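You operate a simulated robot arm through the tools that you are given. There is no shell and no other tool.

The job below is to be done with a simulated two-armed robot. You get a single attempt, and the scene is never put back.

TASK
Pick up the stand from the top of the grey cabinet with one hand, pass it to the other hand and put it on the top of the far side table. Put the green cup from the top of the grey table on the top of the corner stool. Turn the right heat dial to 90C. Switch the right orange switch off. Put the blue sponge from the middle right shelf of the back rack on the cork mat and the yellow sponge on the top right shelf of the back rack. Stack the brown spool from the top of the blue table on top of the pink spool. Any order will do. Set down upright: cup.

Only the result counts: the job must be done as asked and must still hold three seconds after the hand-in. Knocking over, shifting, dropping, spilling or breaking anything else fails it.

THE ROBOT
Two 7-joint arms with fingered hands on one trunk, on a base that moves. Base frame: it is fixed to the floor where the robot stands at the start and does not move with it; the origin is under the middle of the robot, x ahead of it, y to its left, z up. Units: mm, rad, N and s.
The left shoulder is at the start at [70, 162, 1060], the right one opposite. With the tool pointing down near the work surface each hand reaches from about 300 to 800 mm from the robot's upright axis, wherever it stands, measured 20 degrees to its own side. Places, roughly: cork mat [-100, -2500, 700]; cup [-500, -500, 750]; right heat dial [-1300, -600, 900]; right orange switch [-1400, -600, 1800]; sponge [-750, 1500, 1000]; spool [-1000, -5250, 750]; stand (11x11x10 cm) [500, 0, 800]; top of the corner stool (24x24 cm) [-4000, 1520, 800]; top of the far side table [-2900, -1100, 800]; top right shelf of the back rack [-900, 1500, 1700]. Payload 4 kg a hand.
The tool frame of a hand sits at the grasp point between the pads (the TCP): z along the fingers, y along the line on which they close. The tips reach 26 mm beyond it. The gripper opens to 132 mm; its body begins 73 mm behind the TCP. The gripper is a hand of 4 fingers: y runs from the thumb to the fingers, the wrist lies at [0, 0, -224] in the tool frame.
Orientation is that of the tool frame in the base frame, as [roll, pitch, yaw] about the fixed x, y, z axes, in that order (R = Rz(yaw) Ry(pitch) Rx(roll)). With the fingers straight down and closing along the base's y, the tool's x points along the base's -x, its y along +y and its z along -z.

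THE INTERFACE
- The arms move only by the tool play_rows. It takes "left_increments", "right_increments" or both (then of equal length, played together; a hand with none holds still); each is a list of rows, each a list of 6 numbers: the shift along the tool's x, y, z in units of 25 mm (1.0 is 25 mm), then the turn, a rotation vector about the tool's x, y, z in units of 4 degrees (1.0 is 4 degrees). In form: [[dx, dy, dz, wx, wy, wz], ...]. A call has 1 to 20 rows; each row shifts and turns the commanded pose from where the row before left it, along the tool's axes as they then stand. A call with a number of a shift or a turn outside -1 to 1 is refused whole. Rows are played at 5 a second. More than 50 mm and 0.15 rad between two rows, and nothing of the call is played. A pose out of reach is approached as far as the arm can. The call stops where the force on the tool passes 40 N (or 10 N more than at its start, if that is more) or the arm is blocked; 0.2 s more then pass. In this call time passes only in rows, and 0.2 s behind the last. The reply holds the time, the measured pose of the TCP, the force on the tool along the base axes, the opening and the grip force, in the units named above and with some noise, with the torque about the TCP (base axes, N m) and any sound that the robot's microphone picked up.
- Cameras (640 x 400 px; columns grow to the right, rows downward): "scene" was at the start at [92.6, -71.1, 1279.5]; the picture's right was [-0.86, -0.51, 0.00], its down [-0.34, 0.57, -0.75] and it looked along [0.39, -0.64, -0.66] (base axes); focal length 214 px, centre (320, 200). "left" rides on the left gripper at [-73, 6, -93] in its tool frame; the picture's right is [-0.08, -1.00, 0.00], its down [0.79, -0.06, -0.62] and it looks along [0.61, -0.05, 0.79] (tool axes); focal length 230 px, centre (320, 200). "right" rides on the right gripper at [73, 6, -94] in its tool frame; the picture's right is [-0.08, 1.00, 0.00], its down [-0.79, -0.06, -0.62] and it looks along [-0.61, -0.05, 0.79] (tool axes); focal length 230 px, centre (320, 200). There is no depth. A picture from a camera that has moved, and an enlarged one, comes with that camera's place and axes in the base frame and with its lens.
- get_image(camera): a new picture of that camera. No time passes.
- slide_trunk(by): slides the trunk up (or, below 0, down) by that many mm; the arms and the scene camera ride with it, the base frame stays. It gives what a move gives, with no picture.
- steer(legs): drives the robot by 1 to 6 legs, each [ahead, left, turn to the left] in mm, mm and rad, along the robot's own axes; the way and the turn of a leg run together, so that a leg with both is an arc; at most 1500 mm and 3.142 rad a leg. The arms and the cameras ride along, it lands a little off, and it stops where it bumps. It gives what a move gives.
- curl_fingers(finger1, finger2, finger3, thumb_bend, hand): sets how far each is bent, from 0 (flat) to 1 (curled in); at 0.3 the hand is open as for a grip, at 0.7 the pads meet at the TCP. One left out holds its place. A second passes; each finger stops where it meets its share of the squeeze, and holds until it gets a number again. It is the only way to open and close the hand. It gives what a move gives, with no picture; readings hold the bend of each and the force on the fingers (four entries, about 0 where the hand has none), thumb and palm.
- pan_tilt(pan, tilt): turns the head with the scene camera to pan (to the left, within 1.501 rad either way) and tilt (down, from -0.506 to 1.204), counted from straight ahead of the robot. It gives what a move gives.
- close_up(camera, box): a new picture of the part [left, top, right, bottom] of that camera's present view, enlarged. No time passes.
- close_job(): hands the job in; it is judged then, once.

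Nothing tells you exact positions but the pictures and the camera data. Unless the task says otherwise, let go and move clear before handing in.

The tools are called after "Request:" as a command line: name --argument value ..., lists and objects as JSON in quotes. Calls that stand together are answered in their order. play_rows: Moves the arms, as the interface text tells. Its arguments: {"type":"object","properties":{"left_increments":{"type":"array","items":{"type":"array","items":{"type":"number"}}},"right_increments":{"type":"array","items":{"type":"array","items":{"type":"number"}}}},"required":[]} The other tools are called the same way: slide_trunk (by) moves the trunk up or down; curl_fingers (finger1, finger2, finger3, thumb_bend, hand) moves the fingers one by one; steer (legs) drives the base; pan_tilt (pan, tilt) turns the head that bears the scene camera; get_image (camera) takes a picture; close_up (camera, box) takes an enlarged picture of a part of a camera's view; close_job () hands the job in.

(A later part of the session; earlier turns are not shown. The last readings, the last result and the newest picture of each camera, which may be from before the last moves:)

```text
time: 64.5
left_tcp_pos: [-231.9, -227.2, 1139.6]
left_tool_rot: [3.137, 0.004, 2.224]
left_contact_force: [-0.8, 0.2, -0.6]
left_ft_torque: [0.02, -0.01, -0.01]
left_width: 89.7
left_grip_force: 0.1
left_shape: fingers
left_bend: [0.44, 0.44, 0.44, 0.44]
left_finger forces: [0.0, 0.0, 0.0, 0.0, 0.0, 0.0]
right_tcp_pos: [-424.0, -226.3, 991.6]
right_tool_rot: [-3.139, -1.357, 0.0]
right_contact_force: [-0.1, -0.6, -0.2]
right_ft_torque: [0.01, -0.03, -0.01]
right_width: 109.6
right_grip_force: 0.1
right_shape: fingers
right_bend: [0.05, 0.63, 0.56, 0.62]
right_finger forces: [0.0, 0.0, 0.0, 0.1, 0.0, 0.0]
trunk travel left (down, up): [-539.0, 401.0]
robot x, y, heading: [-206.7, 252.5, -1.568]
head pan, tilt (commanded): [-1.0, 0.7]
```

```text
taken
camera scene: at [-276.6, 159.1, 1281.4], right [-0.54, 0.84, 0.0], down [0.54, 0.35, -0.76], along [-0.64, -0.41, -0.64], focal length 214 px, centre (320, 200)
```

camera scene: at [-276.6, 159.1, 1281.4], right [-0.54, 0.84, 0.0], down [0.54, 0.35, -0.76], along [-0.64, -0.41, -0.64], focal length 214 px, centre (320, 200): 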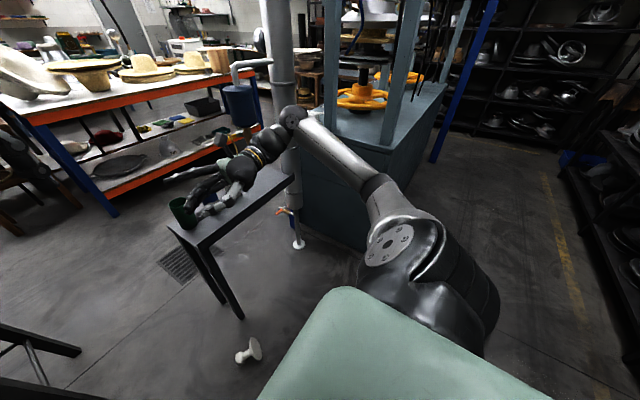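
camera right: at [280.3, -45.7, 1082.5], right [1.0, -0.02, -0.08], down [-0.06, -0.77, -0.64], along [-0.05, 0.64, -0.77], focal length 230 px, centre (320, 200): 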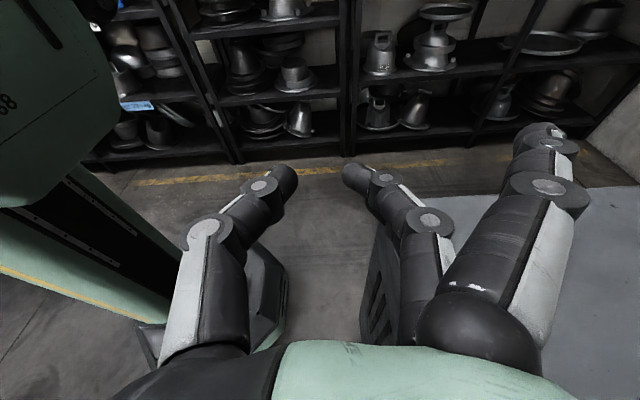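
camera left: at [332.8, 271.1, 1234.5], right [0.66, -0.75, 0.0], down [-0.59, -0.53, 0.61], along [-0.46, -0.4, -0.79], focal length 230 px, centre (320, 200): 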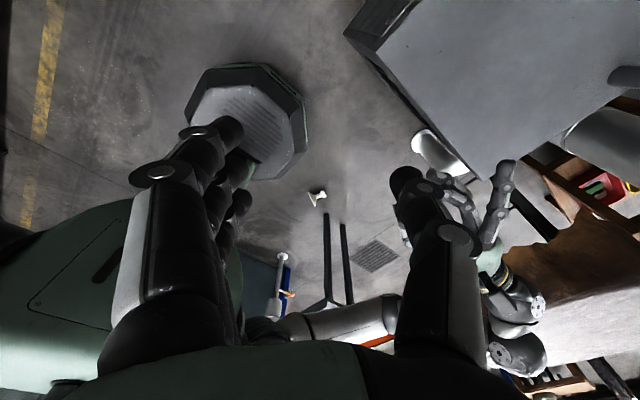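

I can see the stand clearly on the floor at about [-352, -310], clear of the cup table. I will tuck the right hand back, shift the base right, lower the trunk, and open the left hand.

Request:
play_rows --right_increments '[[0, -1, 0, 0, 0, 0], [0, -1, 0, 0, 0, 0], [0, -1, 0, 0, 0, 0], [0, -1, 0, 0, 0, 0]]'

Request:
curl_fingers --hand "right" --finger1 0.3 --finger2 0.3 --finger3 0.3 --thumb_bend 0.3

Request:
curl_fingers --hand "left" --finger1 0.3 --finger2 0.3 --finger3 0.3 --thumb_bend 0.3

Request:
steer --legs '[[0, -230, 0]]'

Request:
slide_trunk --by -300

Request:
pan_tilt --pan 0 --tilt 0.9

Request:
get_image --camera "scene"

Request:
get_image --camera "left"

```text
time: 65.5
left_tcp_pos: [-232.3, -228.2, 1141.4]
left_tool_rot: [3.138, 0.003, 2.224]
left_contact_force: [0.2, 0.1, 0.4]
left_ft_torque: [-0.03, 0.0, 0.03]
left_width: 89.9
left_grip_force: 0.1
left_shape: fingers
left_bend: [0.44, 0.44, 0.44, 0.44]
left_finger forces: [0.0, 0.0, 0.0, 0.0, 0.1, 0.0]
right_tcp_pos: [-424.5, -124.8, 991.2]
right_tool_rot: [-3.141, -1.358, 0.002]
right_contact_force: [0.4, 0.4, -0.5]
right_ft_torque: [0.0, 0.0, 0.03]
right_width: 109.8
right_grip_force: 0.1
right_shape: fingers
right_bend: [0.05, 0.63, 0.56, 0.62]
right_finger forces: [0.0, 0.1, 0.0, 0.0, 0.0, 0.1]
trunk travel left (down, up): [-539.0, 401.0]
robot x, y, heading: [-202.4, 251.5, -1.57]
head pan, tilt (commanded): [-1.0, 0.7]
```

```text
time: 66.5
left_tcp_pos: [-231.8, -227.6, 1139.8]
left_tool_rot: [3.137, 0.007, 2.224]
left_contact_force: [0.0, -0.4, 0.4]
left_ft_torque: [0.01, 0.03, 0.02]
left_width: 89.7
left_grip_force: 0.1
left_shape: fingers
left_bend: [0.44, 0.44, 0.44, 0.44]
left_finger forces: [0.0, 0.1, 0.0, 0.1, 0.0, 0.0]
right_tcp_pos: [-425.3, -125.7, 991.0]
right_tool_rot: [-3.141, -1.359, 0.001]
right_contact_force: [-1.1, 0.3, 0.1]
right_ft_torque: [0.01, 0.03, -0.04]
right_width: 136.5
right_grip_force: 0.0
right_shape: fingers
right_bend: [0.3, 0.3, 0.3, 0.3]
right_finger forces: [0.0, 0.0, 0.1, 0.0, 0.1, 0.0]
trunk travel left (down, up): [-539.0, 401.0]
robot x, y, heading: [-208.1, 254.8, -1.569]
head pan, tilt (commanded): [-1.0, 0.7]
```

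```text
time: 67.5
left_tcp_pos: [-231.8, -228.4, 1140.3]
left_tool_rot: [3.137, 0.004, 2.223]
left_contact_force: [-0.2, -0.4, -0.1]
left_ft_torque: [-0.04, 0.02, 0.01]
left_width: 135.6
left_grip_force: 0.0
left_shape: fingers
left_bend: [0.3, 0.3, 0.3, 0.3]
left_finger forces: [0.0, 0.0, 0.0, 0.0, 0.0, 0.0]
right_tcp_pos: [-425.9, -125.1, 990.9]
right_tool_rot: [-3.14, -1.358, 0.0]
right_contact_force: [0.4, 0.6, 0.0]
right_ft_torque: [0.0, 0.0, 0.0]
right_width: 136.4
right_grip_force: 0.2
right_shape: fingers
right_bend: [0.3, 0.3, 0.3, 0.3]
right_finger forces: [0.0, 0.0, 0.1, 0.0, 0.1, 0.0]
trunk travel left (down, up): [-539.0, 401.0]
robot x, y, heading: [-208.7, 254.9, -1.569]
head pan, tilt (commanded): [-1.0, 0.7]
```

```text
time: 69.2
left_tcp_pos: [-460.7, -229.8, 1141.0]
left_tool_rot: [3.139, 0.005, 2.229]
left_contact_force: [-0.2, 0.2, 0.3]
left_ft_torque: [-0.02, 0.0, 0.03]
left_width: 135.8
left_grip_force: 0.1
left_shape: fingers
left_bend: [0.3, 0.3, 0.3, 0.3]
left_finger forces: [0.0, 0.0, 0.0, 0.0, 0.0, 0.0]
right_tcp_pos: [-655.3, -127.4, 991.1]
right_tool_rot: [-3.14, -1.359, 0.006]
right_contact_force: [0.0, -0.3, 0.3]
right_ft_torque: [0.03, -0.02, 0.0]
right_width: 136.2
right_grip_force: 0.0
right_shape: fingers
right_bend: [0.3, 0.3, 0.3, 0.3]
right_finger forces: [0.0, 0.1, 0.1, 0.1, 0.1, 0.0]
trunk travel left (down, up): [-539.0, 401.0]
robot x, y, heading: [-437.5, 256.2, -1.565]
head pan, tilt (commanded): [-1.0, 0.7]
```

```text
time: 72.2
left_tcp_pos: [-461.1, -229.1, 840.5]
left_tool_rot: [3.138, 0.005, 2.229]
left_contact_force: [0.5, 1.2, -0.2]
left_ft_torque: [0.0, 0.01, 0.02]
left_width: 135.8
left_grip_force: 0.0
left_shape: fingers
left_bend: [0.3, 0.3, 0.3, 0.3]
left_finger forces: [0.0, 0.0, 0.1, 0.0, 0.1, 0.0]
right_tcp_pos: [-654.4, -126.7, 689.9]
right_tool_rot: [3.14, -1.358, 0.007]
right_contact_force: [0.1, -0.3, -0.1]
right_ft_torque: [0.02, -0.03, 0.0]
right_width: 136.3
right_grip_force: 0.0
right_shape: fingers
right_bend: [0.3, 0.3, 0.3, 0.3]
right_finger forces: [0.0, 0.0, 0.0, 0.0, 0.0, 0.0]
trunk travel left (down, up): [-239.0, 701.0]
robot x, y, heading: [-436.8, 257.1, -1.566]
head pan, tilt (commanded): [-1.0, 0.7]
```

```text
time: 73.5
left_tcp_pos: [-460.5, -230.3, 840.8]
left_tool_rot: [3.139, 0.004, 2.23]
left_contact_force: [-0.4, 0.0, 0.0]
left_ft_torque: [-0.03, 0.0, 0.01]
left_width: 135.6
left_grip_force: 0.1
left_shape: fingers
left_bend: [0.3, 0.3, 0.3, 0.3]
left_finger forces: [0.0, 0.1, 0.0, 0.0, 0.0, 0.0]
right_tcp_pos: [-655.5, -128.1, 691.1]
right_tool_rot: [-3.14, -1.359, 0.004]
right_contact_force: [0.6, -0.2, -0.3]
right_ft_torque: [-0.06, 0.02, 0.02]
right_width: 136.5
right_grip_force: 0.0
right_shape: fingers
right_bend: [0.3, 0.3, 0.3, 0.3]
right_finger forces: [0.1, 0.1, 0.0, 0.0, 0.0, 0.1]
trunk travel left (down, up): [-239.0, 701.0]
robot x, y, heading: [-436.3, 252.2, -1.565]
head pan, tilt (commanded): [0.0, 0.901]
```

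```text
taken
camera scene: at [-436.7, 128.9, 965.3], right [-1.0, -0.01, 0.0], down [0.0, 0.78, -0.62], along [0.0, -0.62, -0.78], focal length 214 px, centre (320, 200)
```

scene: 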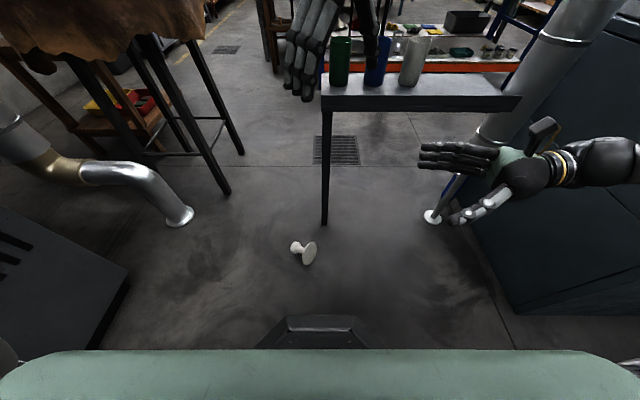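

```text
taken
camera left: at [-412.9, -285.5, 934.5], right [-0.74, -0.67, 0.0], down [-0.53, 0.58, 0.61], along [-0.41, 0.46, -0.79], focal length 230 px, centre (320, 200)
```

left: 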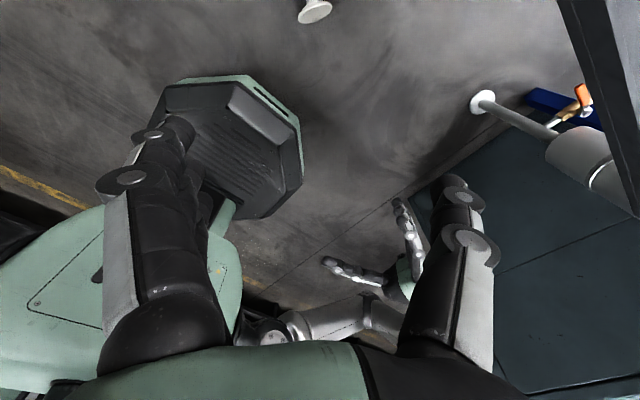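

The stand is visible from nearer now. I will take a close-up to get its position and axis direction precisely.

Request:
close_up --camera "scene" --box '[260, 215, 340, 265]'

```text
8.00 times, centred on (300, 240) of scene
camera zoom: at [-436.7, 128.9, 965.3], right [-1.0, -0.01, 0.0], down [0.0, 0.78, -0.62], along [0.0, -0.62, -0.78], focal length 1716 px, centre (480, -120)
```

zoom: 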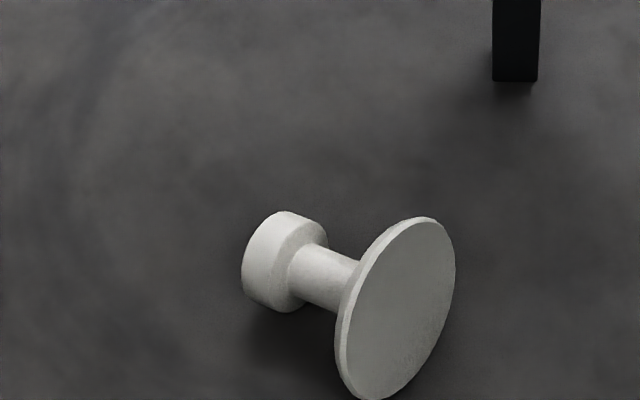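

The stand's axis runs from [-389, -285] toward [.87, -.49], tilted 16 degrees down at the knob end. Before lowering further I will check the right arm's clearance to the press.

Request:
pan_tilt --pan -1.4 --tilt 0.6

Request:
get_image --camera "scene"

```text
time: 75.0
left_tcp_pos: [-461.6, -230.5, 841.6]
left_tool_rot: [3.139, 0.007, 2.23]
left_contact_force: [-0.1, 1.0, 0.1]
left_ft_torque: [-0.03, -0.01, -0.03]
left_width: 135.6
left_grip_force: 0.0
left_shape: fingers
left_bend: [0.3, 0.3, 0.3, 0.3]
left_finger forces: [0.0, 0.0, 0.1, 0.0, 0.1, 0.0]
right_tcp_pos: [-655.4, -127.1, 691.5]
right_tool_rot: [-3.141, -1.357, 0.004]
right_contact_force: [0.2, -1.1, -0.3]
right_ft_torque: [-0.01, -0.02, 0.0]
right_width: 136.4
right_grip_force: 0.0
right_shape: fingers
right_bend: [0.3, 0.3, 0.3, 0.3]
right_finger forces: [0.0, 0.0, 0.1, 0.1, 0.0, 0.0]
trunk travel left (down, up): [-239.0, 701.0]
robot x, y, heading: [-440.4, 252.1, -1.564]
head pan, tilt (commanded): [-1.4, 0.6]
```

```text
taken
camera scene: at [-524.1, 188.7, 990.1], right [-0.18, 0.98, 0.0], down [0.56, 0.1, -0.82], along [-0.81, -0.15, -0.57], focal length 214 px, centre (320, 200)
```

scene: 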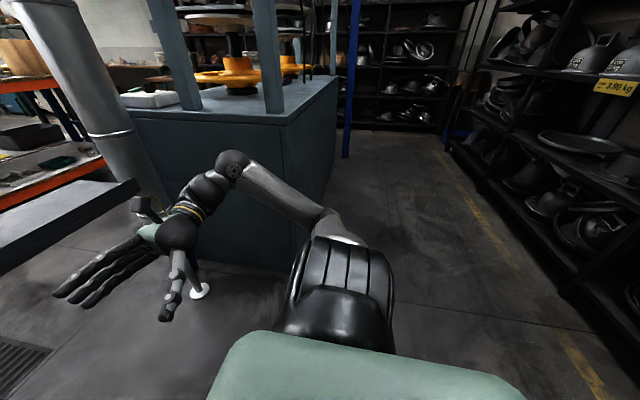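

The right arm has room, but I will bring the right hand inward to be safe. Then I will lower the trunk further and orient the left hand to the stand's axis.

Request:
play_rows --right_increments '[[0.2, 0, 0.97, 0, 0, 0], [0.2, 0, 0.97, 0, 0, 0], [0.2, 0, 0.97, 0, 0, 0], [0, 0, 0, 0, 0, 0], [0, 0, 0, 0, 0, 0], [0, 0, 0, 0, 0, 0], [0, 0, 0, 0, 0, 0], [0, 0, 0, 0, 0, 0], [0, 0, 0, 0, 0, 0], [0, 0, 0, 0, 0, 0], [0, 0, 0, 0, 0, 0]]' --left_increments '[[0, 0, 0, 0, 0, -0.94], [0, 0, 0, 0, 0, -0.94], [0, 0, 0, 0, 0, -0.94], [0, 0, 0, 0, 0, -0.94], [0, 0, 0, 0, 0, -0.94], [0, 0, 0, 0, 0, -0.94], [0, 0, 0, 0, 0.82, 0], [0, 0, 0, 0, 0.82, 0], [0, 0, 0, 0, 0.82, 0], [0, 0, 0, 0, 0.82, 0], [0, 0, 0, 0, 0.82, 0]]'

Request:
slide_trunk --by -200

Request:
curl_fingers --hand "left" --finger1 0.15 --finger2 0.35 --finger3 0.15 --thumb_bend 0.35

```text
time: 77.4
left_tcp_pos: [-461.9, -231.1, 839.6]
left_tool_rot: [3.141, -0.282, 2.624]
left_contact_force: [0.3, -0.1, -0.7]
left_ft_torque: [-0.01, 0.0, 0.02]
left_width: 135.6
left_grip_force: 0.1
left_shape: fingers
left_bend: [0.3, 0.3, 0.3, 0.3]
left_finger forces: [0.0, 0.0, 0.0, 0.0, 0.1, 0.0]
right_tcp_pos: [-581.0, -126.0, 691.5]
right_tool_rot: [-3.139, -1.357, 0.003]
right_contact_force: [-0.4, -0.3, -0.2]
right_ft_torque: [0.01, 0.0, -0.03]
right_width: 136.4
right_grip_force: 0.1
right_shape: fingers
right_bend: [0.3, 0.3, 0.3, 0.3]
right_finger forces: [0.0, 0.1, 0.0, 0.0, 0.0, 0.0]
trunk travel left (down, up): [-239.0, 701.0]
robot x, y, heading: [-435.1, 254.5, -1.563]
head pan, tilt (commanded): [-1.4, 0.6]
```

```text
time: 79.6
left_tcp_pos: [-459.9, -230.5, 641.1]
left_tool_rot: [3.139, -0.282, 2.625]
left_contact_force: [0.3, -0.2, -0.5]
left_ft_torque: [0.01, -0.05, -0.02]
left_width: 135.5
left_grip_force: 0.1
left_shape: fingers
left_bend: [0.3, 0.3, 0.3, 0.3]
left_finger forces: [0.0, 0.0, 0.1, 0.0, 0.0, 0.0]
right_tcp_pos: [-581.6, -126.2, 490.6]
right_tool_rot: [-3.139, -1.357, 0.005]
right_contact_force: [-0.4, 0.3, -0.1]
right_ft_torque: [0.01, 0.04, -0.02]
right_width: 136.8
right_grip_force: 0.1
right_shape: fingers
right_bend: [0.3, 0.3, 0.3, 0.3]
right_finger forces: [0.1, 0.1, 0.0, 0.0, 0.0, 0.1]
trunk travel left (down, up): [-39.0, 901.0]
robot x, y, heading: [-434.0, 254.3, -1.564]
head pan, tilt (commanded): [-1.4, 0.6]
```

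```text
time: 80.6
left_tcp_pos: [-462.4, -230.3, 640.2]
left_tool_rot: [3.139, -0.281, 2.622]
left_contact_force: [0.6, -1.0, -0.2]
left_ft_torque: [-0.01, 0.0, -0.03]
left_width: 144.0
left_grip_force: 0.0
left_shape: fingers
left_bend: [0.15, 0.35, 0.15, 0.35]
left_finger forces: [0.0, 0.0, 0.1, 0.0, 0.1, 0.1]
right_tcp_pos: [-581.0, -125.8, 490.7]
right_tool_rot: [-3.139, -1.358, 0.004]
right_contact_force: [-0.3, 0.5, -0.2]
right_ft_torque: [0.02, 0.0, 0.0]
right_width: 136.5
right_grip_force: 0.0
right_shape: fingers
right_bend: [0.3, 0.3, 0.3, 0.3]
right_finger forces: [0.0, 0.0, 0.0, 0.0, 0.0, 0.0]
trunk travel left (down, up): [-39.0, 901.0]
robot x, y, heading: [-437.3, 254.3, -1.564]
head pan, tilt (commanded): [-1.4, 0.6]
```

The left hand is aligned with the stand's axis. I will move it to about 150 mm above the stand along its own axis and check.

Request:
play_rows --left_increments '[[-0.725, -0.03, 0.974, 0, 0, 0], [-0.725, -0.03, 0.974, 0, 0, 0], [-0.725, -0.03, 0.974, 0, 0, 0], [-0.725, -0.03, 0.974, 0, 0, 0], [-0.725, -0.03, 0.974, 0, 0, 0], [-0.725, -0.03, 0.974, 0, 0, 0], [-0.725, -0.03, 0.974, 0, 0, 0], [-0.725, -0.03, 0.974, 0, 0, 0], [-0.725, -0.03, 0.974, 0, 0, 0], [-0.725, -0.03, 0.974, 0, 0, 0], [-0.725, -0.03, 0.974, 0, 0, 0], [-0.725, -0.03, 0.974, 0, 0, 0], [-0.725, -0.03, 0.974, 0, 0, 0], [-0.725, -0.03, 0.974, 0, 0, 0], [-0.725, -0.03, 0.974, 0, 0, 0], [-0.725, -0.03, 0.974, 0, 0, 0]]'

Request:
get_image --camera "left"

Request:
pan_tilt --pan 0.1 --tilt 0.7

Request:
get_image --camera "scene"

```text
time: 84.0
left_tcp_pos: [-319.4, -324.6, 186.7]
left_tool_rot: [3.14, -0.28, 2.625]
left_contact_force: [-0.1, -0.1, -0.1]
left_ft_torque: [0.02, -0.03, 0.0]
left_width: 144.2
left_grip_force: 0.1
left_shape: fingers
left_bend: [0.15, 0.35, 0.15, 0.35]
left_finger forces: [0.0, 0.1, 0.0, 0.0, 0.1, 0.1]
right_tcp_pos: [-580.8, -126.4, 490.6]
right_tool_rot: [-3.139, -1.359, 0.005]
right_contact_force: [0.1, 0.1, -0.6]
right_ft_torque: [-0.01, 0.04, -0.02]
right_width: 136.4
right_grip_force: 0.1
right_shape: fingers
right_bend: [0.3, 0.3, 0.3, 0.3]
right_finger forces: [0.1, 0.1, 0.0, 0.1, 0.0, 0.0]
trunk travel left (down, up): [-39.0, 901.0]
robot x, y, heading: [-434.5, 250.6, -1.565]
head pan, tilt (commanded): [-1.4, 0.6]
```

```text
taken
camera left: at [-232.5, -369.6, 255.7], right [-0.43, -0.9, -0.02], down [-0.54, 0.24, 0.81], along [-0.73, 0.36, -0.59], focal length 230 px, centre (320, 200)
```

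left: 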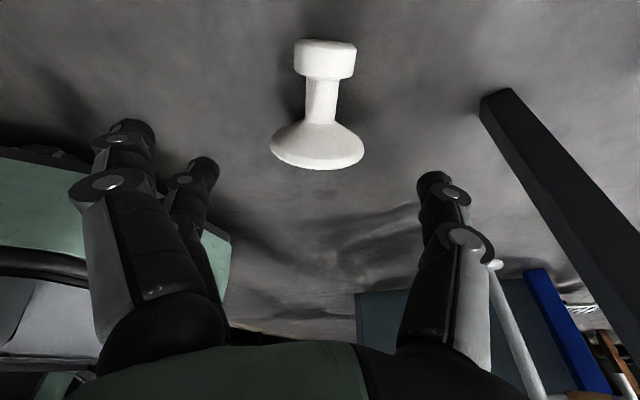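

```text
time: 85.6
left_tcp_pos: [-318.3, -325.4, 185.9]
left_tool_rot: [3.138, -0.281, 2.623]
left_contact_force: [-1.2, 0.7, -0.1]
left_ft_torque: [-0.02, -0.03, 0.04]
left_width: 144.2
left_grip_force: 0.1
left_shape: fingers
left_bend: [0.15, 0.35, 0.15, 0.35]
left_finger forces: [0.1, 0.1, 0.1, 0.0, 0.0, 0.1]
right_tcp_pos: [-582.1, -127.0, 490.6]
right_tool_rot: [-3.14, -1.358, 0.005]
right_contact_force: [0.5, -0.3, 0.2]
right_ft_torque: [0.01, 0.02, -0.02]
right_width: 136.4
right_grip_force: 0.0
right_shape: fingers
right_bend: [0.3, 0.3, 0.3, 0.3]
right_finger forces: [0.1, 0.0, 0.1, 0.1, 0.0, 0.1]
trunk travel left (down, up): [-39.0, 901.0]
robot x, y, heading: [-437.4, 252.4, -1.566]
head pan, tilt (commanded): [0.099, 0.7]
```

```text
taken
camera scene: at [-428.2, 119.9, 781.4], right [-0.99, -0.1, 0.0], down [-0.07, 0.64, -0.76], along [0.08, -0.76, -0.64], focal length 214 px, centre (320, 200)
```

scene: 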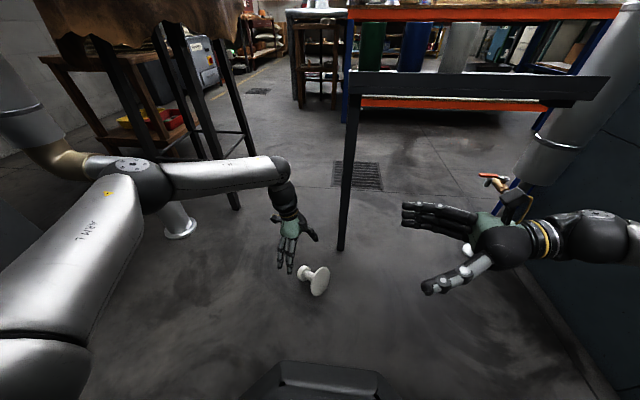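

The stand is well centred in the left camera. I will go down the remaining 150 mm along the hand's axis in two steps.

Request:
play_rows --left_increments '[[-0.035, 0, 1, 0, 0, 0], [-0.035, 0, 1, 0, 0, 0], [-0.035, 0, 1, 0, 0, 0], [-0.035, 0, 1, 0, 0, 0]]'

Request:
get_image --camera "left"

```text
time: 86.6
left_tcp_pos: [-340.6, -311.8, 88.1]
left_tool_rot: [-3.141, -0.281, 2.622]
left_contact_force: [-0.3, -0.1, 0.0]
left_ft_torque: [0.0, 0.02, -0.02]
left_width: 144.1
left_grip_force: 0.0
left_shape: fingers
left_bend: [0.15, 0.35, 0.15, 0.35]
left_finger forces: [0.0, 0.0, 0.0, 0.0, 0.0, 0.0]
right_tcp_pos: [-580.7, -125.3, 490.9]
right_tool_rot: [-3.141, -1.357, 0.004]
right_contact_force: [0.0, 0.2, -0.7]
right_ft_torque: [0.0, 0.01, -0.03]
right_width: 136.6
right_grip_force: 0.1
right_shape: fingers
right_bend: [0.3, 0.3, 0.3, 0.3]
right_finger forces: [0.0, 0.1, 0.0, 0.0, 0.1, 0.1]
trunk travel left (down, up): [-39.0, 901.0]
robot x, y, heading: [-437.5, 253.0, -1.566]
head pan, tilt (commanded): [0.099, 0.7]
```

```text
taken
camera left: at [-254.7, -357.3, 158.4], right [-0.43, -0.9, -0.02], down [-0.54, 0.24, 0.81], along [-0.73, 0.36, -0.59], focal length 230 px, centre (320, 200)
```

left: 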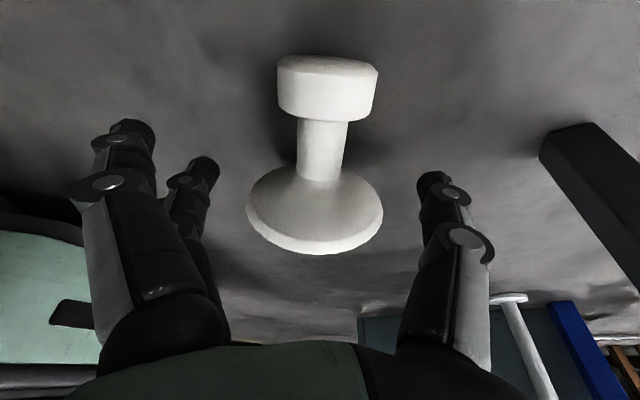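

The hand is on line with the neck. I will do the last 50 mm.

Request:
play_rows --left_increments '[[-0.04, 0, 1, 0, 0, 0], [-0.04, 0, 0.95, 0, 0, 0]]'

Request:
get_image --camera "left"

Request:
close_up --camera "scene" --box '[220, 200, 380, 300]'

```text
time: 87.2
left_tcp_pos: [-350.3, -308.2, 42.7]
left_tool_rot: [-3.141, -0.281, 2.624]
left_contact_force: [0.3, 0.4, 0.1]
left_ft_torque: [0.03, -0.03, -0.02]
left_width: 144.2
left_grip_force: 0.1
left_shape: fingers
left_bend: [0.15, 0.35, 0.15, 0.35]
left_finger forces: [0.1, 0.1, 0.0, 0.1, 0.0, 0.0]
right_tcp_pos: [-580.3, -126.0, 491.0]
right_tool_rot: [-3.139, -1.357, 0.005]
right_contact_force: [-0.4, 0.3, -1.0]
right_ft_torque: [-0.01, 0.04, 0.02]
right_width: 136.4
right_grip_force: 0.0
right_shape: fingers
right_bend: [0.3, 0.3, 0.3, 0.3]
right_finger forces: [0.1, 0.0, 0.0, 0.0, 0.0, 0.0]
trunk travel left (down, up): [-39.0, 901.0]
robot x, y, heading: [-437.1, 253.5, -1.562]
head pan, tilt (commanded): [0.099, 0.7]
```

```text
taken
camera left: at [-264.6, -352.3, 111.2], right [-0.43, -0.9, -0.02], down [-0.54, 0.24, 0.81], along [-0.73, 0.36, -0.59], focal length 230 px, centre (320, 200)
```

left: 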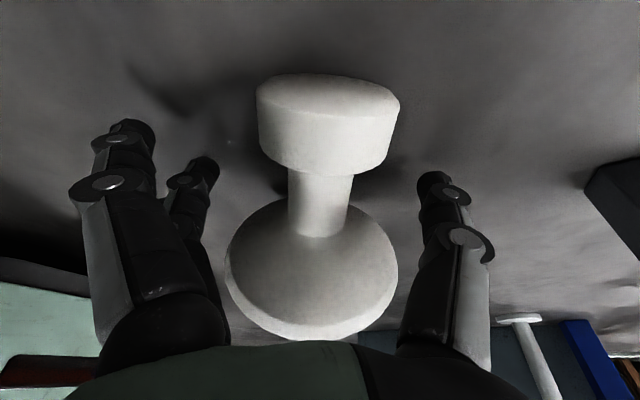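

```text
4.00 times, centred on (300, 250) of scene
camera zoom: at [-428.1, 120.0, 781.5], right [-0.99, -0.11, 0.0], down [-0.07, 0.64, -0.76], along [0.08, -0.76, -0.64], focal length 858 px, centre (400, 0)
```

zoom: 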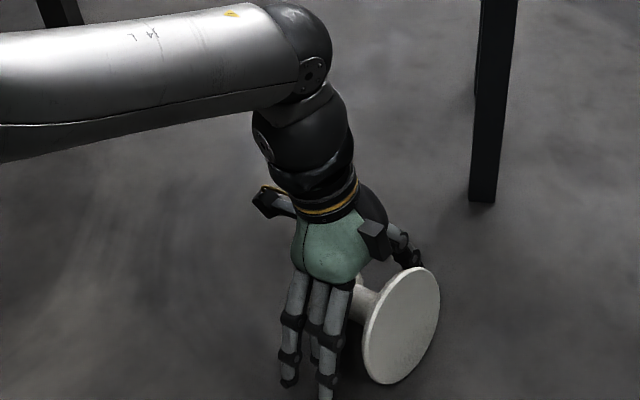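

The neck is centred between the thumb and the middle finger. I will close those two and lift slightly to test the pinch.

Request:
curl_fingers --hand "left" --finger2 0.64 --thumb_bend 0.64

Request:
get_image --camera "left"

```text
time: 88.2
left_tcp_pos: [-351.9, -309.1, 41.9]
left_tool_rot: [3.14, -0.28, 2.622]
left_contact_force: [-0.6, 0.2, -1.6]
left_ft_torque: [0.03, 0.02, -0.01]
left_width: 97.2
left_grip_force: 0.9
left_shape: fingers
left_bend: [0.15, 0.63, 0.15, 0.64]
left_finger forces: [0.0, 0.7, 0.1, 0.0, 0.7, 0.1]
right_tcp_pos: [-580.5, -125.9, 491.0]
right_tool_rot: [-3.139, -1.357, 0.007]
right_contact_force: [-1.1, -0.8, -0.2]
right_ft_torque: [0.01, -0.01, 0.01]
right_width: 136.2
right_grip_force: 0.1
right_shape: fingers
right_bend: [0.3, 0.3, 0.3, 0.3]
right_finger forces: [0.0, 0.0, 0.1, 0.0, 0.0, 0.0]
trunk travel left (down, up): [-39.0, 901.0]
robot x, y, heading: [-433.0, 249.5, -1.567]
head pan, tilt (commanded): [0.099, 0.7]
```

```text
taken
camera left: at [-264.9, -352.1, 111.3], right [-0.43, -0.9, -0.02], down [-0.54, 0.24, 0.81], along [-0.73, 0.36, -0.59], focal length 230 px, centre (320, 200)
```

left: 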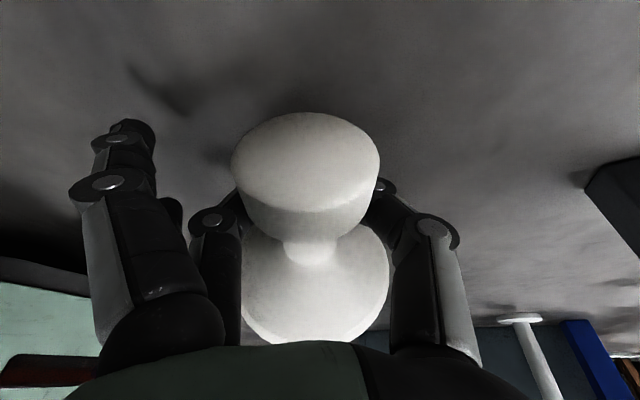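

The digits slipped under the neck and lifted the knob, so the stand is hooked rather than pinched. Lifting gently should let it hang upright with its base on the floor, so I will try that.

Request:
play_rows --left_increments '[[0.11, 0, -0.38, 0, 0, 0], [0.11, 0, -0.38, 0, 0, 0], [0.11, 0, -0.38, 0, 0, 0], [0.11, 0, -0.38, 0, 0, 0]]'

Request:
get_image --camera "left"

Request:
close_up --camera "scene" --box '[220, 200, 380, 300]'

```text
time: 89.2
left_tcp_pos: [-351.6, -307.1, 79.5]
left_tool_rot: [3.14, -0.281, 2.623]
left_contact_force: [-0.4, 0.0, -0.2]
left_ft_torque: [-0.01, 0.03, -0.02]
left_width: 97.3
left_grip_force: 0.1
left_shape: fingers
left_bend: [0.15, 0.63, 0.15, 0.64]
left_finger forces: [0.0, 1.1, 0.0, 0.1, 0.4, 0.0]
right_tcp_pos: [-580.3, -127.0, 491.3]
right_tool_rot: [-3.141, -1.357, 0.006]
right_contact_force: [0.1, -0.4, 0.1]
right_ft_torque: [0.01, -0.01, 0.02]
right_width: 136.9
right_grip_force: 0.1
right_shape: fingers
right_bend: [0.3, 0.3, 0.3, 0.3]
right_finger forces: [0.0, 0.0, 0.0, 0.0, 0.0, 0.0]
trunk travel left (down, up): [-39.0, 901.0]
robot x, y, heading: [-438.4, 256.9, -1.563]
head pan, tilt (commanded): [0.099, 0.7]
```

```text
taken
camera left: at [-264.8, -351.7, 151.1], right [-0.43, -0.9, -0.02], down [-0.54, 0.24, 0.81], along [-0.73, 0.36, -0.59], focal length 230 px, centre (320, 200)
```

left: 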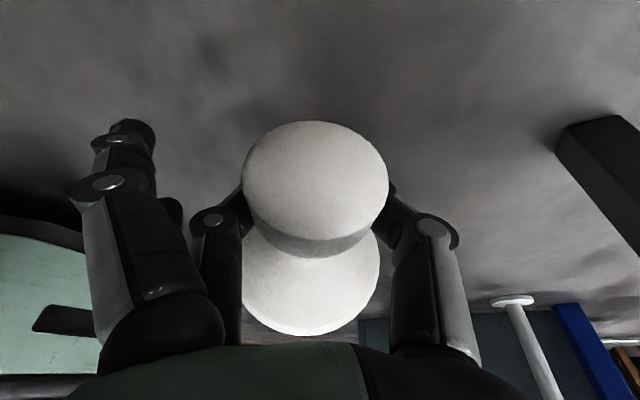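

```text
4.00 times, centred on (300, 250) of scene
camera zoom: at [-428.1, 119.8, 781.4], right [-0.99, -0.11, 0.0], down [-0.07, 0.64, -0.76], along [0.08, -0.76, -0.64], focal length 858 px, centre (400, 0)
```

zoom: 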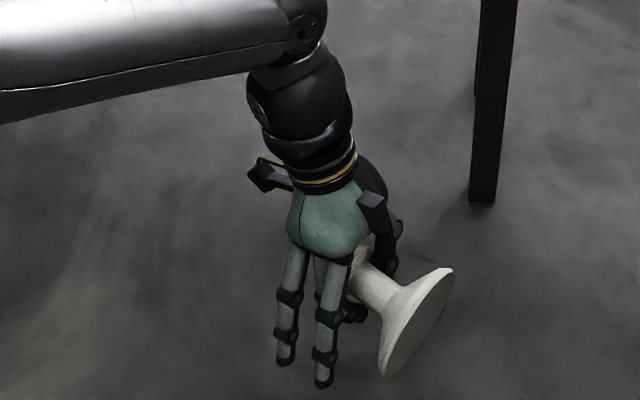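

It is hooked under the knob with the base hanging toward the floor. I will lift a little more while bringing the hand vertical, so the stand swings upright.

Request:
play_rows --left_increments '[[0.1, 0, -0.47, 0, -0.82, 0], [0.08, 0, -0.48, 0, -0.82, 0], [0.06, 0, -0.48, 0, -0.82, 0], [0.03, 0, -0.48, 0, -0.82, 0], [0.0, 0, -0.48, 0, -0.82, 0], [0, 0, -0.5, 0, 0, 0], [0, 0, 0, 0, 0, 0], [0, 0, 0, 0, 0, 0]]'

Request:
get_image --camera "left"

Request:
close_up --camera "scene" --box '[220, 190, 380, 290]'

```text
time: 91.0
left_tcp_pos: [-347.3, -308.2, 153.9]
left_tool_rot: [3.139, 0.006, 2.623]
left_contact_force: [0.4, -0.8, -1.4]
left_ft_torque: [-0.01, -0.03, 0.0]
left_width: 96.8
left_grip_force: 0.4
left_shape: fingers
left_bend: [0.15, 0.63, 0.15, 0.64]
left_finger forces: [0.0, 1.1, 0.0, 0.0, 0.5, 0.1]
right_tcp_pos: [-581.4, -126.2, 491.0]
right_tool_rot: [-3.14, -1.357, 0.006]
right_contact_force: [0.1, 0.3, -0.7]
right_ft_torque: [0.01, -0.02, -0.02]
right_width: 136.7
right_grip_force: 0.0
right_shape: fingers
right_bend: [0.3, 0.3, 0.3, 0.3]
right_finger forces: [0.0, 0.0, 0.1, 0.0, 0.1, 0.0]
trunk travel left (down, up): [-39.0, 901.0]
robot x, y, heading: [-435.6, 255.5, -1.565]
head pan, tilt (commanded): [0.099, 0.7]
```

```text
taken
camera left: at [-282.3, -341.6, 248.4], right [-0.43, -0.9, 0.0], down [-0.71, 0.34, 0.61], along [-0.55, 0.26, -0.79], focal length 230 px, centre (320, 200)
```

left: 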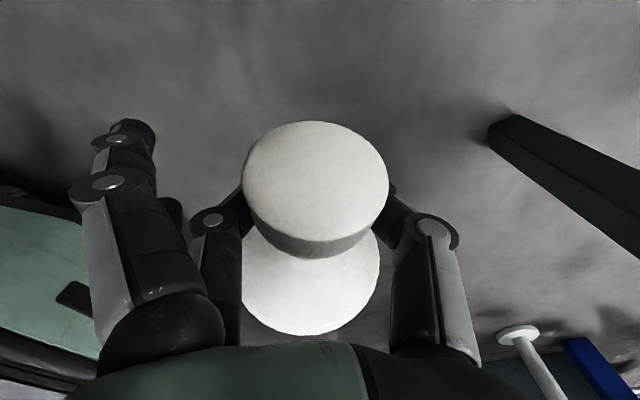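

```text
4.00 times, centred on (300, 240) of scene
camera zoom: at [-428.1, 119.9, 781.4], right [-0.99, -0.11, 0.0], down [-0.07, 0.64, -0.76], along [0.08, -0.76, -0.64], focal length 858 px, centre (400, 40)
```

zoom: 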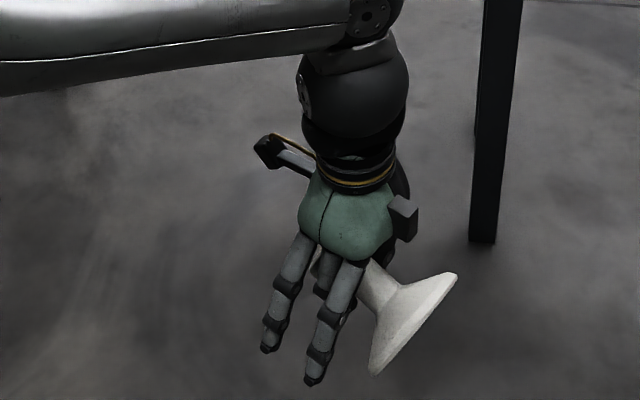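

The stand now rests on the hooked digits, tilted, with its knob facing the camera side. I will close the middle finger and thumb further to clamp it and see how the forces come out.

Request:
curl_fingers --hand "left" --finger2 0.72 --thumb_bend 0.72

Request:
get_image --camera "left"

Request:
close_up --camera "scene" --box '[220, 190, 380, 290]'

```text
time: 92.0
left_tcp_pos: [-348.2, -307.9, 154.1]
left_tool_rot: [3.14, 0.005, 2.623]
left_contact_force: [0.1, 0.5, -0.6]
left_ft_torque: [-0.03, -0.01, -0.02]
left_width: 87.2
left_grip_force: 4.6
left_shape: fingers
left_bend: [0.15, 0.71, 0.15, 0.71]
left_finger forces: [0.1, 4.8, 0.0, 0.0, 4.7, 0.1]
right_tcp_pos: [-580.3, -126.6, 490.9]
right_tool_rot: [-3.139, -1.358, 0.004]
right_contact_force: [0.3, -0.2, -0.3]
right_ft_torque: [-0.03, -0.01, 0.01]
right_width: 136.4
right_grip_force: 0.0
right_shape: fingers
right_bend: [0.3, 0.3, 0.3, 0.3]
right_finger forces: [0.1, 0.0, 0.1, 0.0, 0.0, 0.1]
trunk travel left (down, up): [-39.0, 901.0]
robot x, y, heading: [-436.5, 252.8, -1.563]
head pan, tilt (commanded): [0.099, 0.7]
```

```text
taken
camera left: at [-282.2, -341.7, 248.3], right [-0.43, -0.9, 0.0], down [-0.71, 0.34, 0.61], along [-0.55, 0.26, -0.79], focal length 230 px, centre (320, 200)
```

left: 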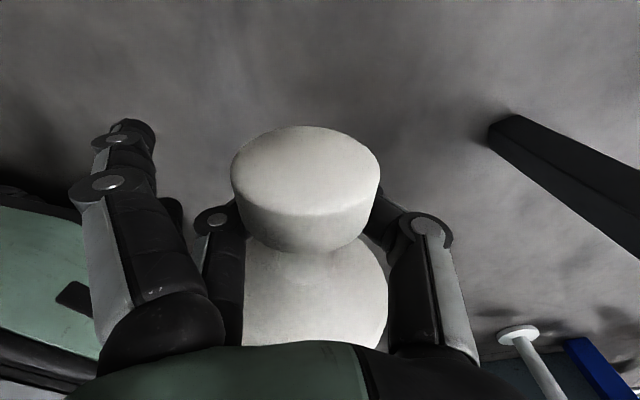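

```text
4.00 times, centred on (300, 240) of scene
camera zoom: at [-428.1, 119.9, 781.4], right [-0.99, -0.11, 0.0], down [-0.07, 0.64, -0.76], along [0.08, -0.76, -0.64], focal length 858 px, centre (400, 40)
```

zoom: 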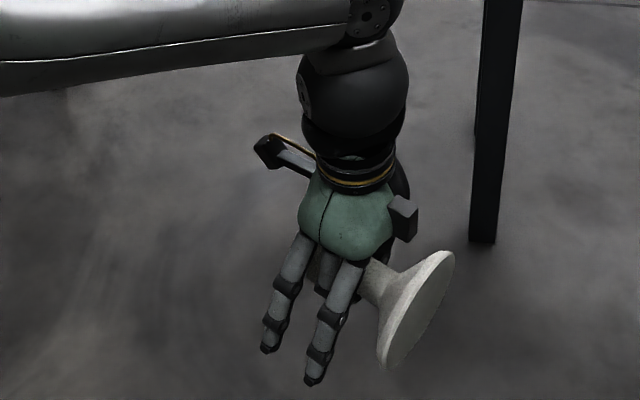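

The stand is now firmly clamped: digits under the neck, rim against the palm, knob sticking out to one side. I will back away from the table, raise the trunk, and turn the left hand so the knob faces the right hand.

Request:
steer --legs '[[-220, 0, 0]]'

Request:
slide_trunk --by 400

Request:
play_rows --left_increments '[[0, 0, -1, 0, 0, 0], [0, 0, -1, 0, 0, 0], [0, 0, -1, 0, 0, 0], [0, 0, -1, 0, 0, 0], [0, 0, -1, 0, 0, 0], [0, 0, -1, 0, 0, 0], [0, 0, 0, 0, 0, 1], [0, 0, 0, 0, 0, 1], [0, 0, 0, 0, 0, 1], [0, 0, 0, 0, 0, 1], [0, 0, 0, 0, 0, 1], [0, 0, 0, 0, 0, 1], [0, 0, 0, 0, 0, 1], [0, 0, 0, 0, 0, 1], [0, 0, 0, 0, 0, 1], [0, 0, 0, 0, 0, 1], [0, 0, 0, 0, 0, 1], [0, 0, 0, 0, 0, 1], [0, 0, 0, 0, 0, 1], [0, 0, 0, 0, 0, 1]]'

Request:
get_image --camera "left"

Request:
get_image --camera "scene"

```text
time: 93.7
left_tcp_pos: [-347.4, -85.7, 155.2]
left_tool_rot: [3.14, 0.004, 2.626]
left_contact_force: [1.0, 0.4, -0.9]
left_ft_torque: [-0.01, -0.01, 0.02]
left_width: 87.3
left_grip_force: 4.7
left_shape: fingers
left_bend: [0.15, 0.71, 0.15, 0.71]
left_finger forces: [0.0, 4.7, 0.0, 0.0, 4.7, 0.1]
right_tcp_pos: [-581.3, 96.2, 490.8]
right_tool_rot: [-3.141, -1.358, 0.009]
right_contact_force: [0.1, 0.0, 0.3]
right_ft_torque: [0.0, 0.0, 0.02]
right_width: 136.6
right_grip_force: 0.1
right_shape: fingers
right_bend: [0.3, 0.3, 0.3, 0.3]
right_finger forces: [0.0, 0.0, 0.0, 0.0, 0.1, 0.1]
trunk travel left (down, up): [-39.0, 901.0]
robot x, y, heading: [-438.9, 478.8, -1.56]
head pan, tilt (commanded): [0.099, 0.7]
```

```text
time: 97.5
left_tcp_pos: [-348.5, -85.8, 555.2]
left_tool_rot: [3.14, 0.005, 2.627]
left_contact_force: [0.3, 0.4, -0.9]
left_ft_torque: [0.02, -0.03, -0.01]
left_width: 87.2
left_grip_force: 4.8
left_shape: fingers
left_bend: [0.15, 0.71, 0.15, 0.71]
left_finger forces: [0.0, 4.7, 0.0, 0.0, 4.7, 0.0]
right_tcp_pos: [-582.1, 95.9, 891.5]
right_tool_rot: [-3.139, -1.36, 0.009]
right_contact_force: [-0.1, -0.8, 0.8]
right_ft_torque: [0.0, 0.0, -0.01]
right_width: 136.3
right_grip_force: 0.1
right_shape: fingers
right_bend: [0.3, 0.3, 0.3, 0.3]
right_finger forces: [0.0, 0.0, 0.0, 0.1, 0.1, 0.0]
trunk travel left (down, up): [-439.0, 501.0]
robot x, y, heading: [-437.6, 477.1, -1.563]
head pan, tilt (commanded): [0.099, 0.7]
```

```text
time: 101.7
left_tcp_pos: [-347.8, -85.9, 705.8]
left_tool_rot: [3.136, 0.003, 1.649]
left_contact_force: [0.8, 0.2, -0.4]
left_ft_torque: [-0.02, 0.02, 0.01]
left_width: 86.9
left_grip_force: 4.7
left_shape: fingers
left_bend: [0.15, 0.71, 0.15, 0.71]
left_finger forces: [0.1, 4.9, 0.0, 0.0, 4.6, 0.1]
right_tcp_pos: [-582.0, 95.5, 890.8]
right_tool_rot: [-3.139, -1.358, 0.008]
right_contact_force: [0.1, 0.2, 0.1]
right_ft_torque: [-0.01, -0.01, 0.02]
right_width: 136.5
right_grip_force: 0.0
right_shape: fingers
right_bend: [0.3, 0.3, 0.3, 0.3]
right_finger forces: [0.0, 0.0, 0.0, 0.1, 0.0, 0.1]
trunk travel left (down, up): [-439.0, 501.0]
robot x, y, heading: [-437.1, 472.7, -1.563]
head pan, tilt (commanded): [0.099, 0.7]
```

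```text
taken
camera left: at [-337.1, -159.5, 798.2], right [-0.99, -0.16, -0.01], down [-0.13, 0.78, 0.61], along [-0.09, 0.61, -0.79], focal length 230 px, centre (320, 200)
```

left: 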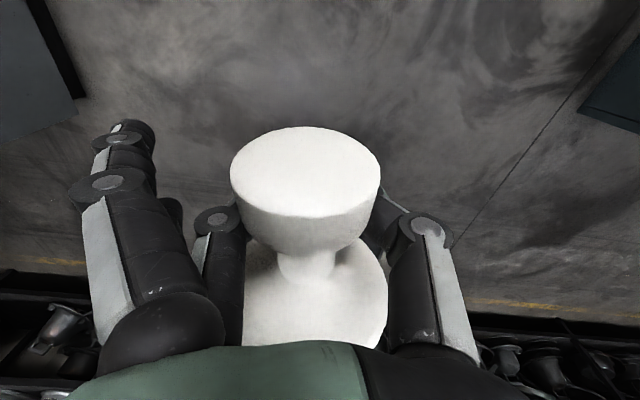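

```text
taken
camera scene: at [-429.5, 342.8, 1181.4], right [-0.99, -0.11, 0.0], down [-0.07, 0.64, -0.76], along [0.08, -0.76, -0.64], focal length 214 px, centre (320, 200)
```

scene: 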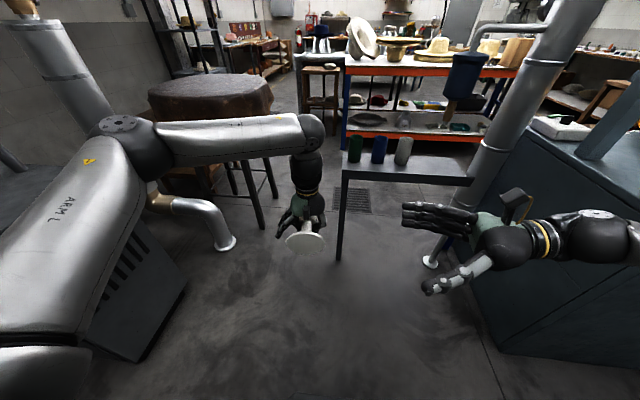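

The grip is firm and the knob faces forward. Tilting the left hand up to point forward will bring the stand upright, caged by its knob, so the right hand can take the knob from above. I will raise the trunk and do that.

Request:
slide_trunk --by 200

Request:
play_rows --left_increments '[[0, 0, 0, 0, -1, 0], [0, 0, 0, 0, -1, 0], [0, 0, 0, 0, -1, 0], [0, 0, 0, 0, -1, 0], [0, 0, 0, 0, -1, 0], [0, 0, 0, 0, -1, 0], [0, 0, 0, 0, -1, 0], [0, 0, 0, 0, -1, 0], [0, 0, 0, 0, -1, 0], [0, 0, 0, 0, -1, 0]]'

Request:
get_image --camera "left"

Request:
get_image --camera "scene"

```text
time: 103.9
left_tcp_pos: [-347.1, -85.9, 905.3]
left_tool_rot: [3.136, 0.001, 1.651]
left_contact_force: [0.3, 0.7, -0.9]
left_ft_torque: [-0.01, 0.02, 0.0]
left_width: 86.8
left_grip_force: 5.0
left_shape: fingers
left_bend: [0.15, 0.71, 0.15, 0.71]
left_finger forces: [0.0, 5.0, 0.1, 0.0, 4.5, 0.0]
right_tcp_pos: [-581.2, 95.8, 1091.1]
right_tool_rot: [-3.139, -1.357, 0.01]
right_contact_force: [-0.7, -0.8, -0.6]
right_ft_torque: [-0.02, 0.01, 0.02]
right_width: 136.3
right_grip_force: 0.1
right_shape: fingers
right_bend: [0.3, 0.3, 0.3, 0.3]
right_finger forces: [0.0, 0.1, 0.0, 0.0, 0.0, 0.0]
trunk travel left (down, up): [-639.0, 301.0]
robot x, y, heading: [-440.5, 478.6, -1.56]
head pan, tilt (commanded): [0.099, 0.7]
```

```text
time: 106.1
left_tcp_pos: [-348.0, -86.9, 904.0]
left_tool_rot: [3.134, 0.701, 1.648]
left_contact_force: [0.1, 0.4, -0.8]
left_ft_torque: [-0.03, 0.0, 0.03]
left_width: 87.1
left_grip_force: 4.5
left_shape: fingers
left_bend: [0.15, 0.71, 0.15, 0.71]
left_finger forces: [0.0, 5.0, 0.0, 0.0, 4.6, 0.0]
right_tcp_pos: [-582.6, 95.8, 1090.4]
right_tool_rot: [-3.141, -1.356, 0.011]
right_contact_force: [-0.2, -0.1, 0.0]
right_ft_torque: [-0.02, 0.02, -0.04]
right_width: 136.4
right_grip_force: 0.0
right_shape: fingers
right_bend: [0.3, 0.3, 0.3, 0.3]
right_finger forces: [0.0, 0.0, 0.0, 0.0, 0.0, 0.0]
trunk travel left (down, up): [-639.0, 301.0]
robot x, y, heading: [-438.1, 475.6, -1.562]
head pan, tilt (commanded): [0.099, 0.7]
```

```text
taken
camera left: at [-343.6, -82.2, 1023.6], right [-0.99, -0.14, 0.04], down [-0.14, 0.99, -0.04], along [-0.04, -0.04, -1.0], focal length 230 px, centre (320, 200)
```

left: 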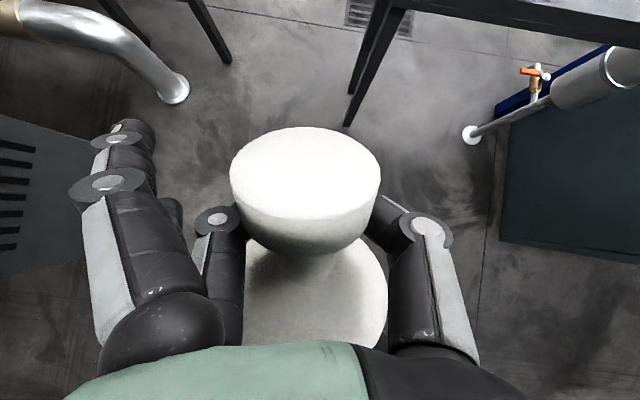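

```text
taken
camera scene: at [-429.8, 343.0, 1381.5], right [-0.99, -0.11, 0.0], down [-0.07, 0.64, -0.76], along [0.08, -0.76, -0.64], focal length 214 px, centre (320, 200)
```

scene: 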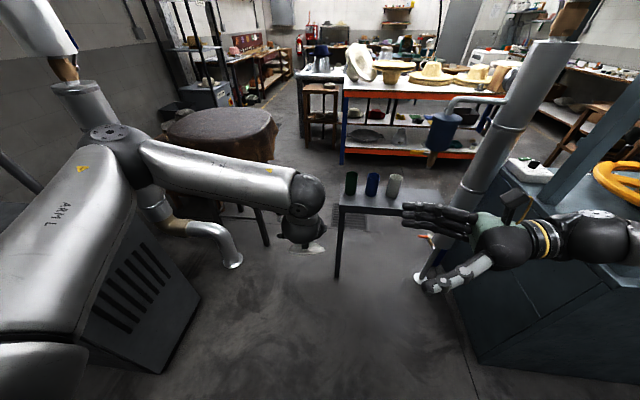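

The tilt goes well and the stand stays put. I will finish the tilt so the stand is upright.

Request:
play_rows --left_increments '[[0, 0, 0, 0, -1, 0], [0, 0, 0, 0, -1, 0], [0, 0, 0, 0, -1, 0], [0, 0, 0, 0, -1, 0], [0, 0, 0, 0, -1, 0], [0, 0, 0, 0, -1, 0], [0, 0, 0, 0, -1, 0], [0, 0, 0, 0, -1, 0], [0, 0, 0, 0, -1, 0], [0, 0, 0, 0, -1, 0], [0, 0, 0, 0, -1, 0]]'

Request:
get_image --camera "left"

Request:
pan_tilt --pan 0.15 --tilt 0.75

Request:
get_image --camera "scene"

Request:
close_up --camera "scene" --box '[240, 120, 400, 220]'

```text
time: 108.5
left_tcp_pos: [-391.3, -162.6, 982.1]
left_tool_rot: [3.128, 1.45, 1.642]
left_contact_force: [-0.7, -0.6, -1.2]
left_ft_torque: [-0.04, 0.01, 0.01]
left_width: 86.9
left_grip_force: 4.2
left_shape: fingers
left_bend: [0.15, 0.71, 0.15, 0.71]
left_finger forces: [0.1, 4.6, 0.1, 0.0, 4.5, 0.1]
left hand out of reach, approached as far as the arm can: row 8, 9, 10, 11
right_tcp_pos: [-581.5, 95.8, 1091.0]
right_tool_rot: [-3.138, -1.358, 0.006]
right_contact_force: [0.4, 0.5, -1.0]
right_ft_torque: [-0.01, 0.0, -0.01]
right_width: 136.5
right_grip_force: 0.0
right_shape: fingers
right_bend: [0.3, 0.3, 0.3, 0.3]
right_finger forces: [0.0, 0.0, 0.0, 0.0, 0.0, 0.0]
trunk travel left (down, up): [-639.0, 301.0]
robot x, y, heading: [-440.0, 479.9, -1.564]
head pan, tilt (commanded): [0.099, 0.7]
```

```text
taken
camera left: at [-393.3, -80.3, 1065.9], right [-0.99, -0.09, 0.08], down [-0.12, 0.7, -0.7], along [0.01, -0.71, -0.71], focal length 230 px, centre (320, 200)
```

left: 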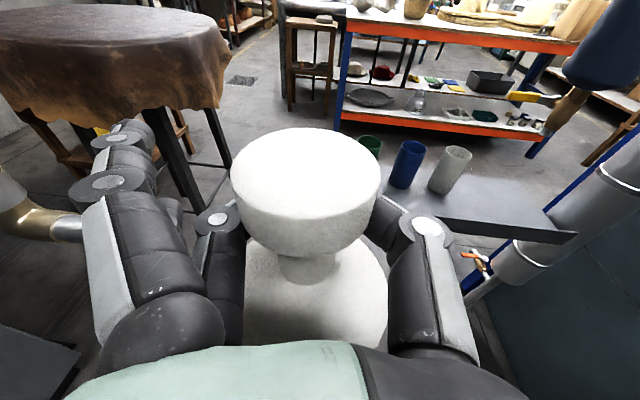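

```text
time: 109.1
left_tcp_pos: [-391.4, -162.3, 982.2]
left_tool_rot: [3.141, 1.447, 1.654]
left_contact_force: [-0.4, -0.4, -1.0]
left_ft_torque: [-0.01, 0.01, 0.0]
left_width: 87.0
left_grip_force: 4.8
left_shape: fingers
left_bend: [0.15, 0.71, 0.15, 0.71]
left_finger forces: [0.0, 4.5, 0.1, 0.1, 4.5, 0.1]
right_tcp_pos: [-580.8, 96.4, 1090.4]
right_tool_rot: [-3.139, -1.357, 0.008]
right_contact_force: [-0.9, 0.3, 0.0]
right_ft_torque: [0.04, -0.02, -0.01]
right_width: 136.6
right_grip_force: 0.1
right_shape: fingers
right_bend: [0.3, 0.3, 0.3, 0.3]
right_finger forces: [0.0, 0.0, 0.0, 0.0, 0.0, 0.0]
trunk travel left (down, up): [-639.0, 301.0]
robot x, y, heading: [-436.8, 475.0, -1.562]
head pan, tilt (commanded): [0.15, 0.75]
```

```text
taken
camera scene: at [-425.6, 345.4, 1377.2], right [-0.99, -0.16, 0.0], down [-0.11, 0.67, -0.73], along [0.12, -0.72, -0.68], focal length 214 px, centre (320, 200)
```

scene: 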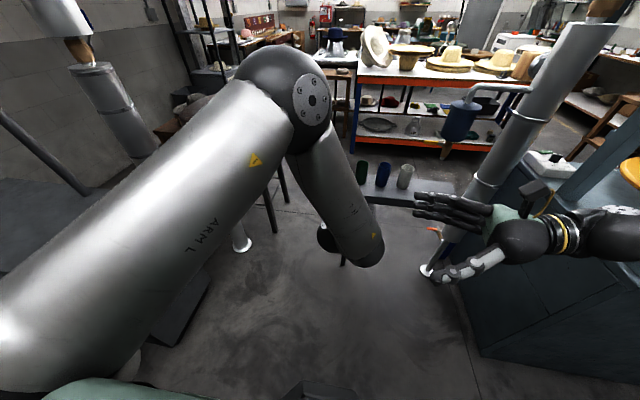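

```text
4.00 times, centred on (320, 170) of scene
camera zoom: at [-425.6, 345.4, 1377.2], right [-0.99, -0.16, 0.0], down [-0.11, 0.67, -0.73], along [0.12, -0.72, -0.68], focal length 858 px, centre (320, 320)
```

zoom: 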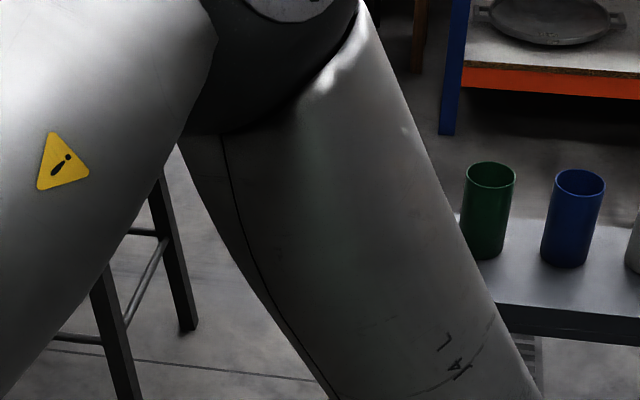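

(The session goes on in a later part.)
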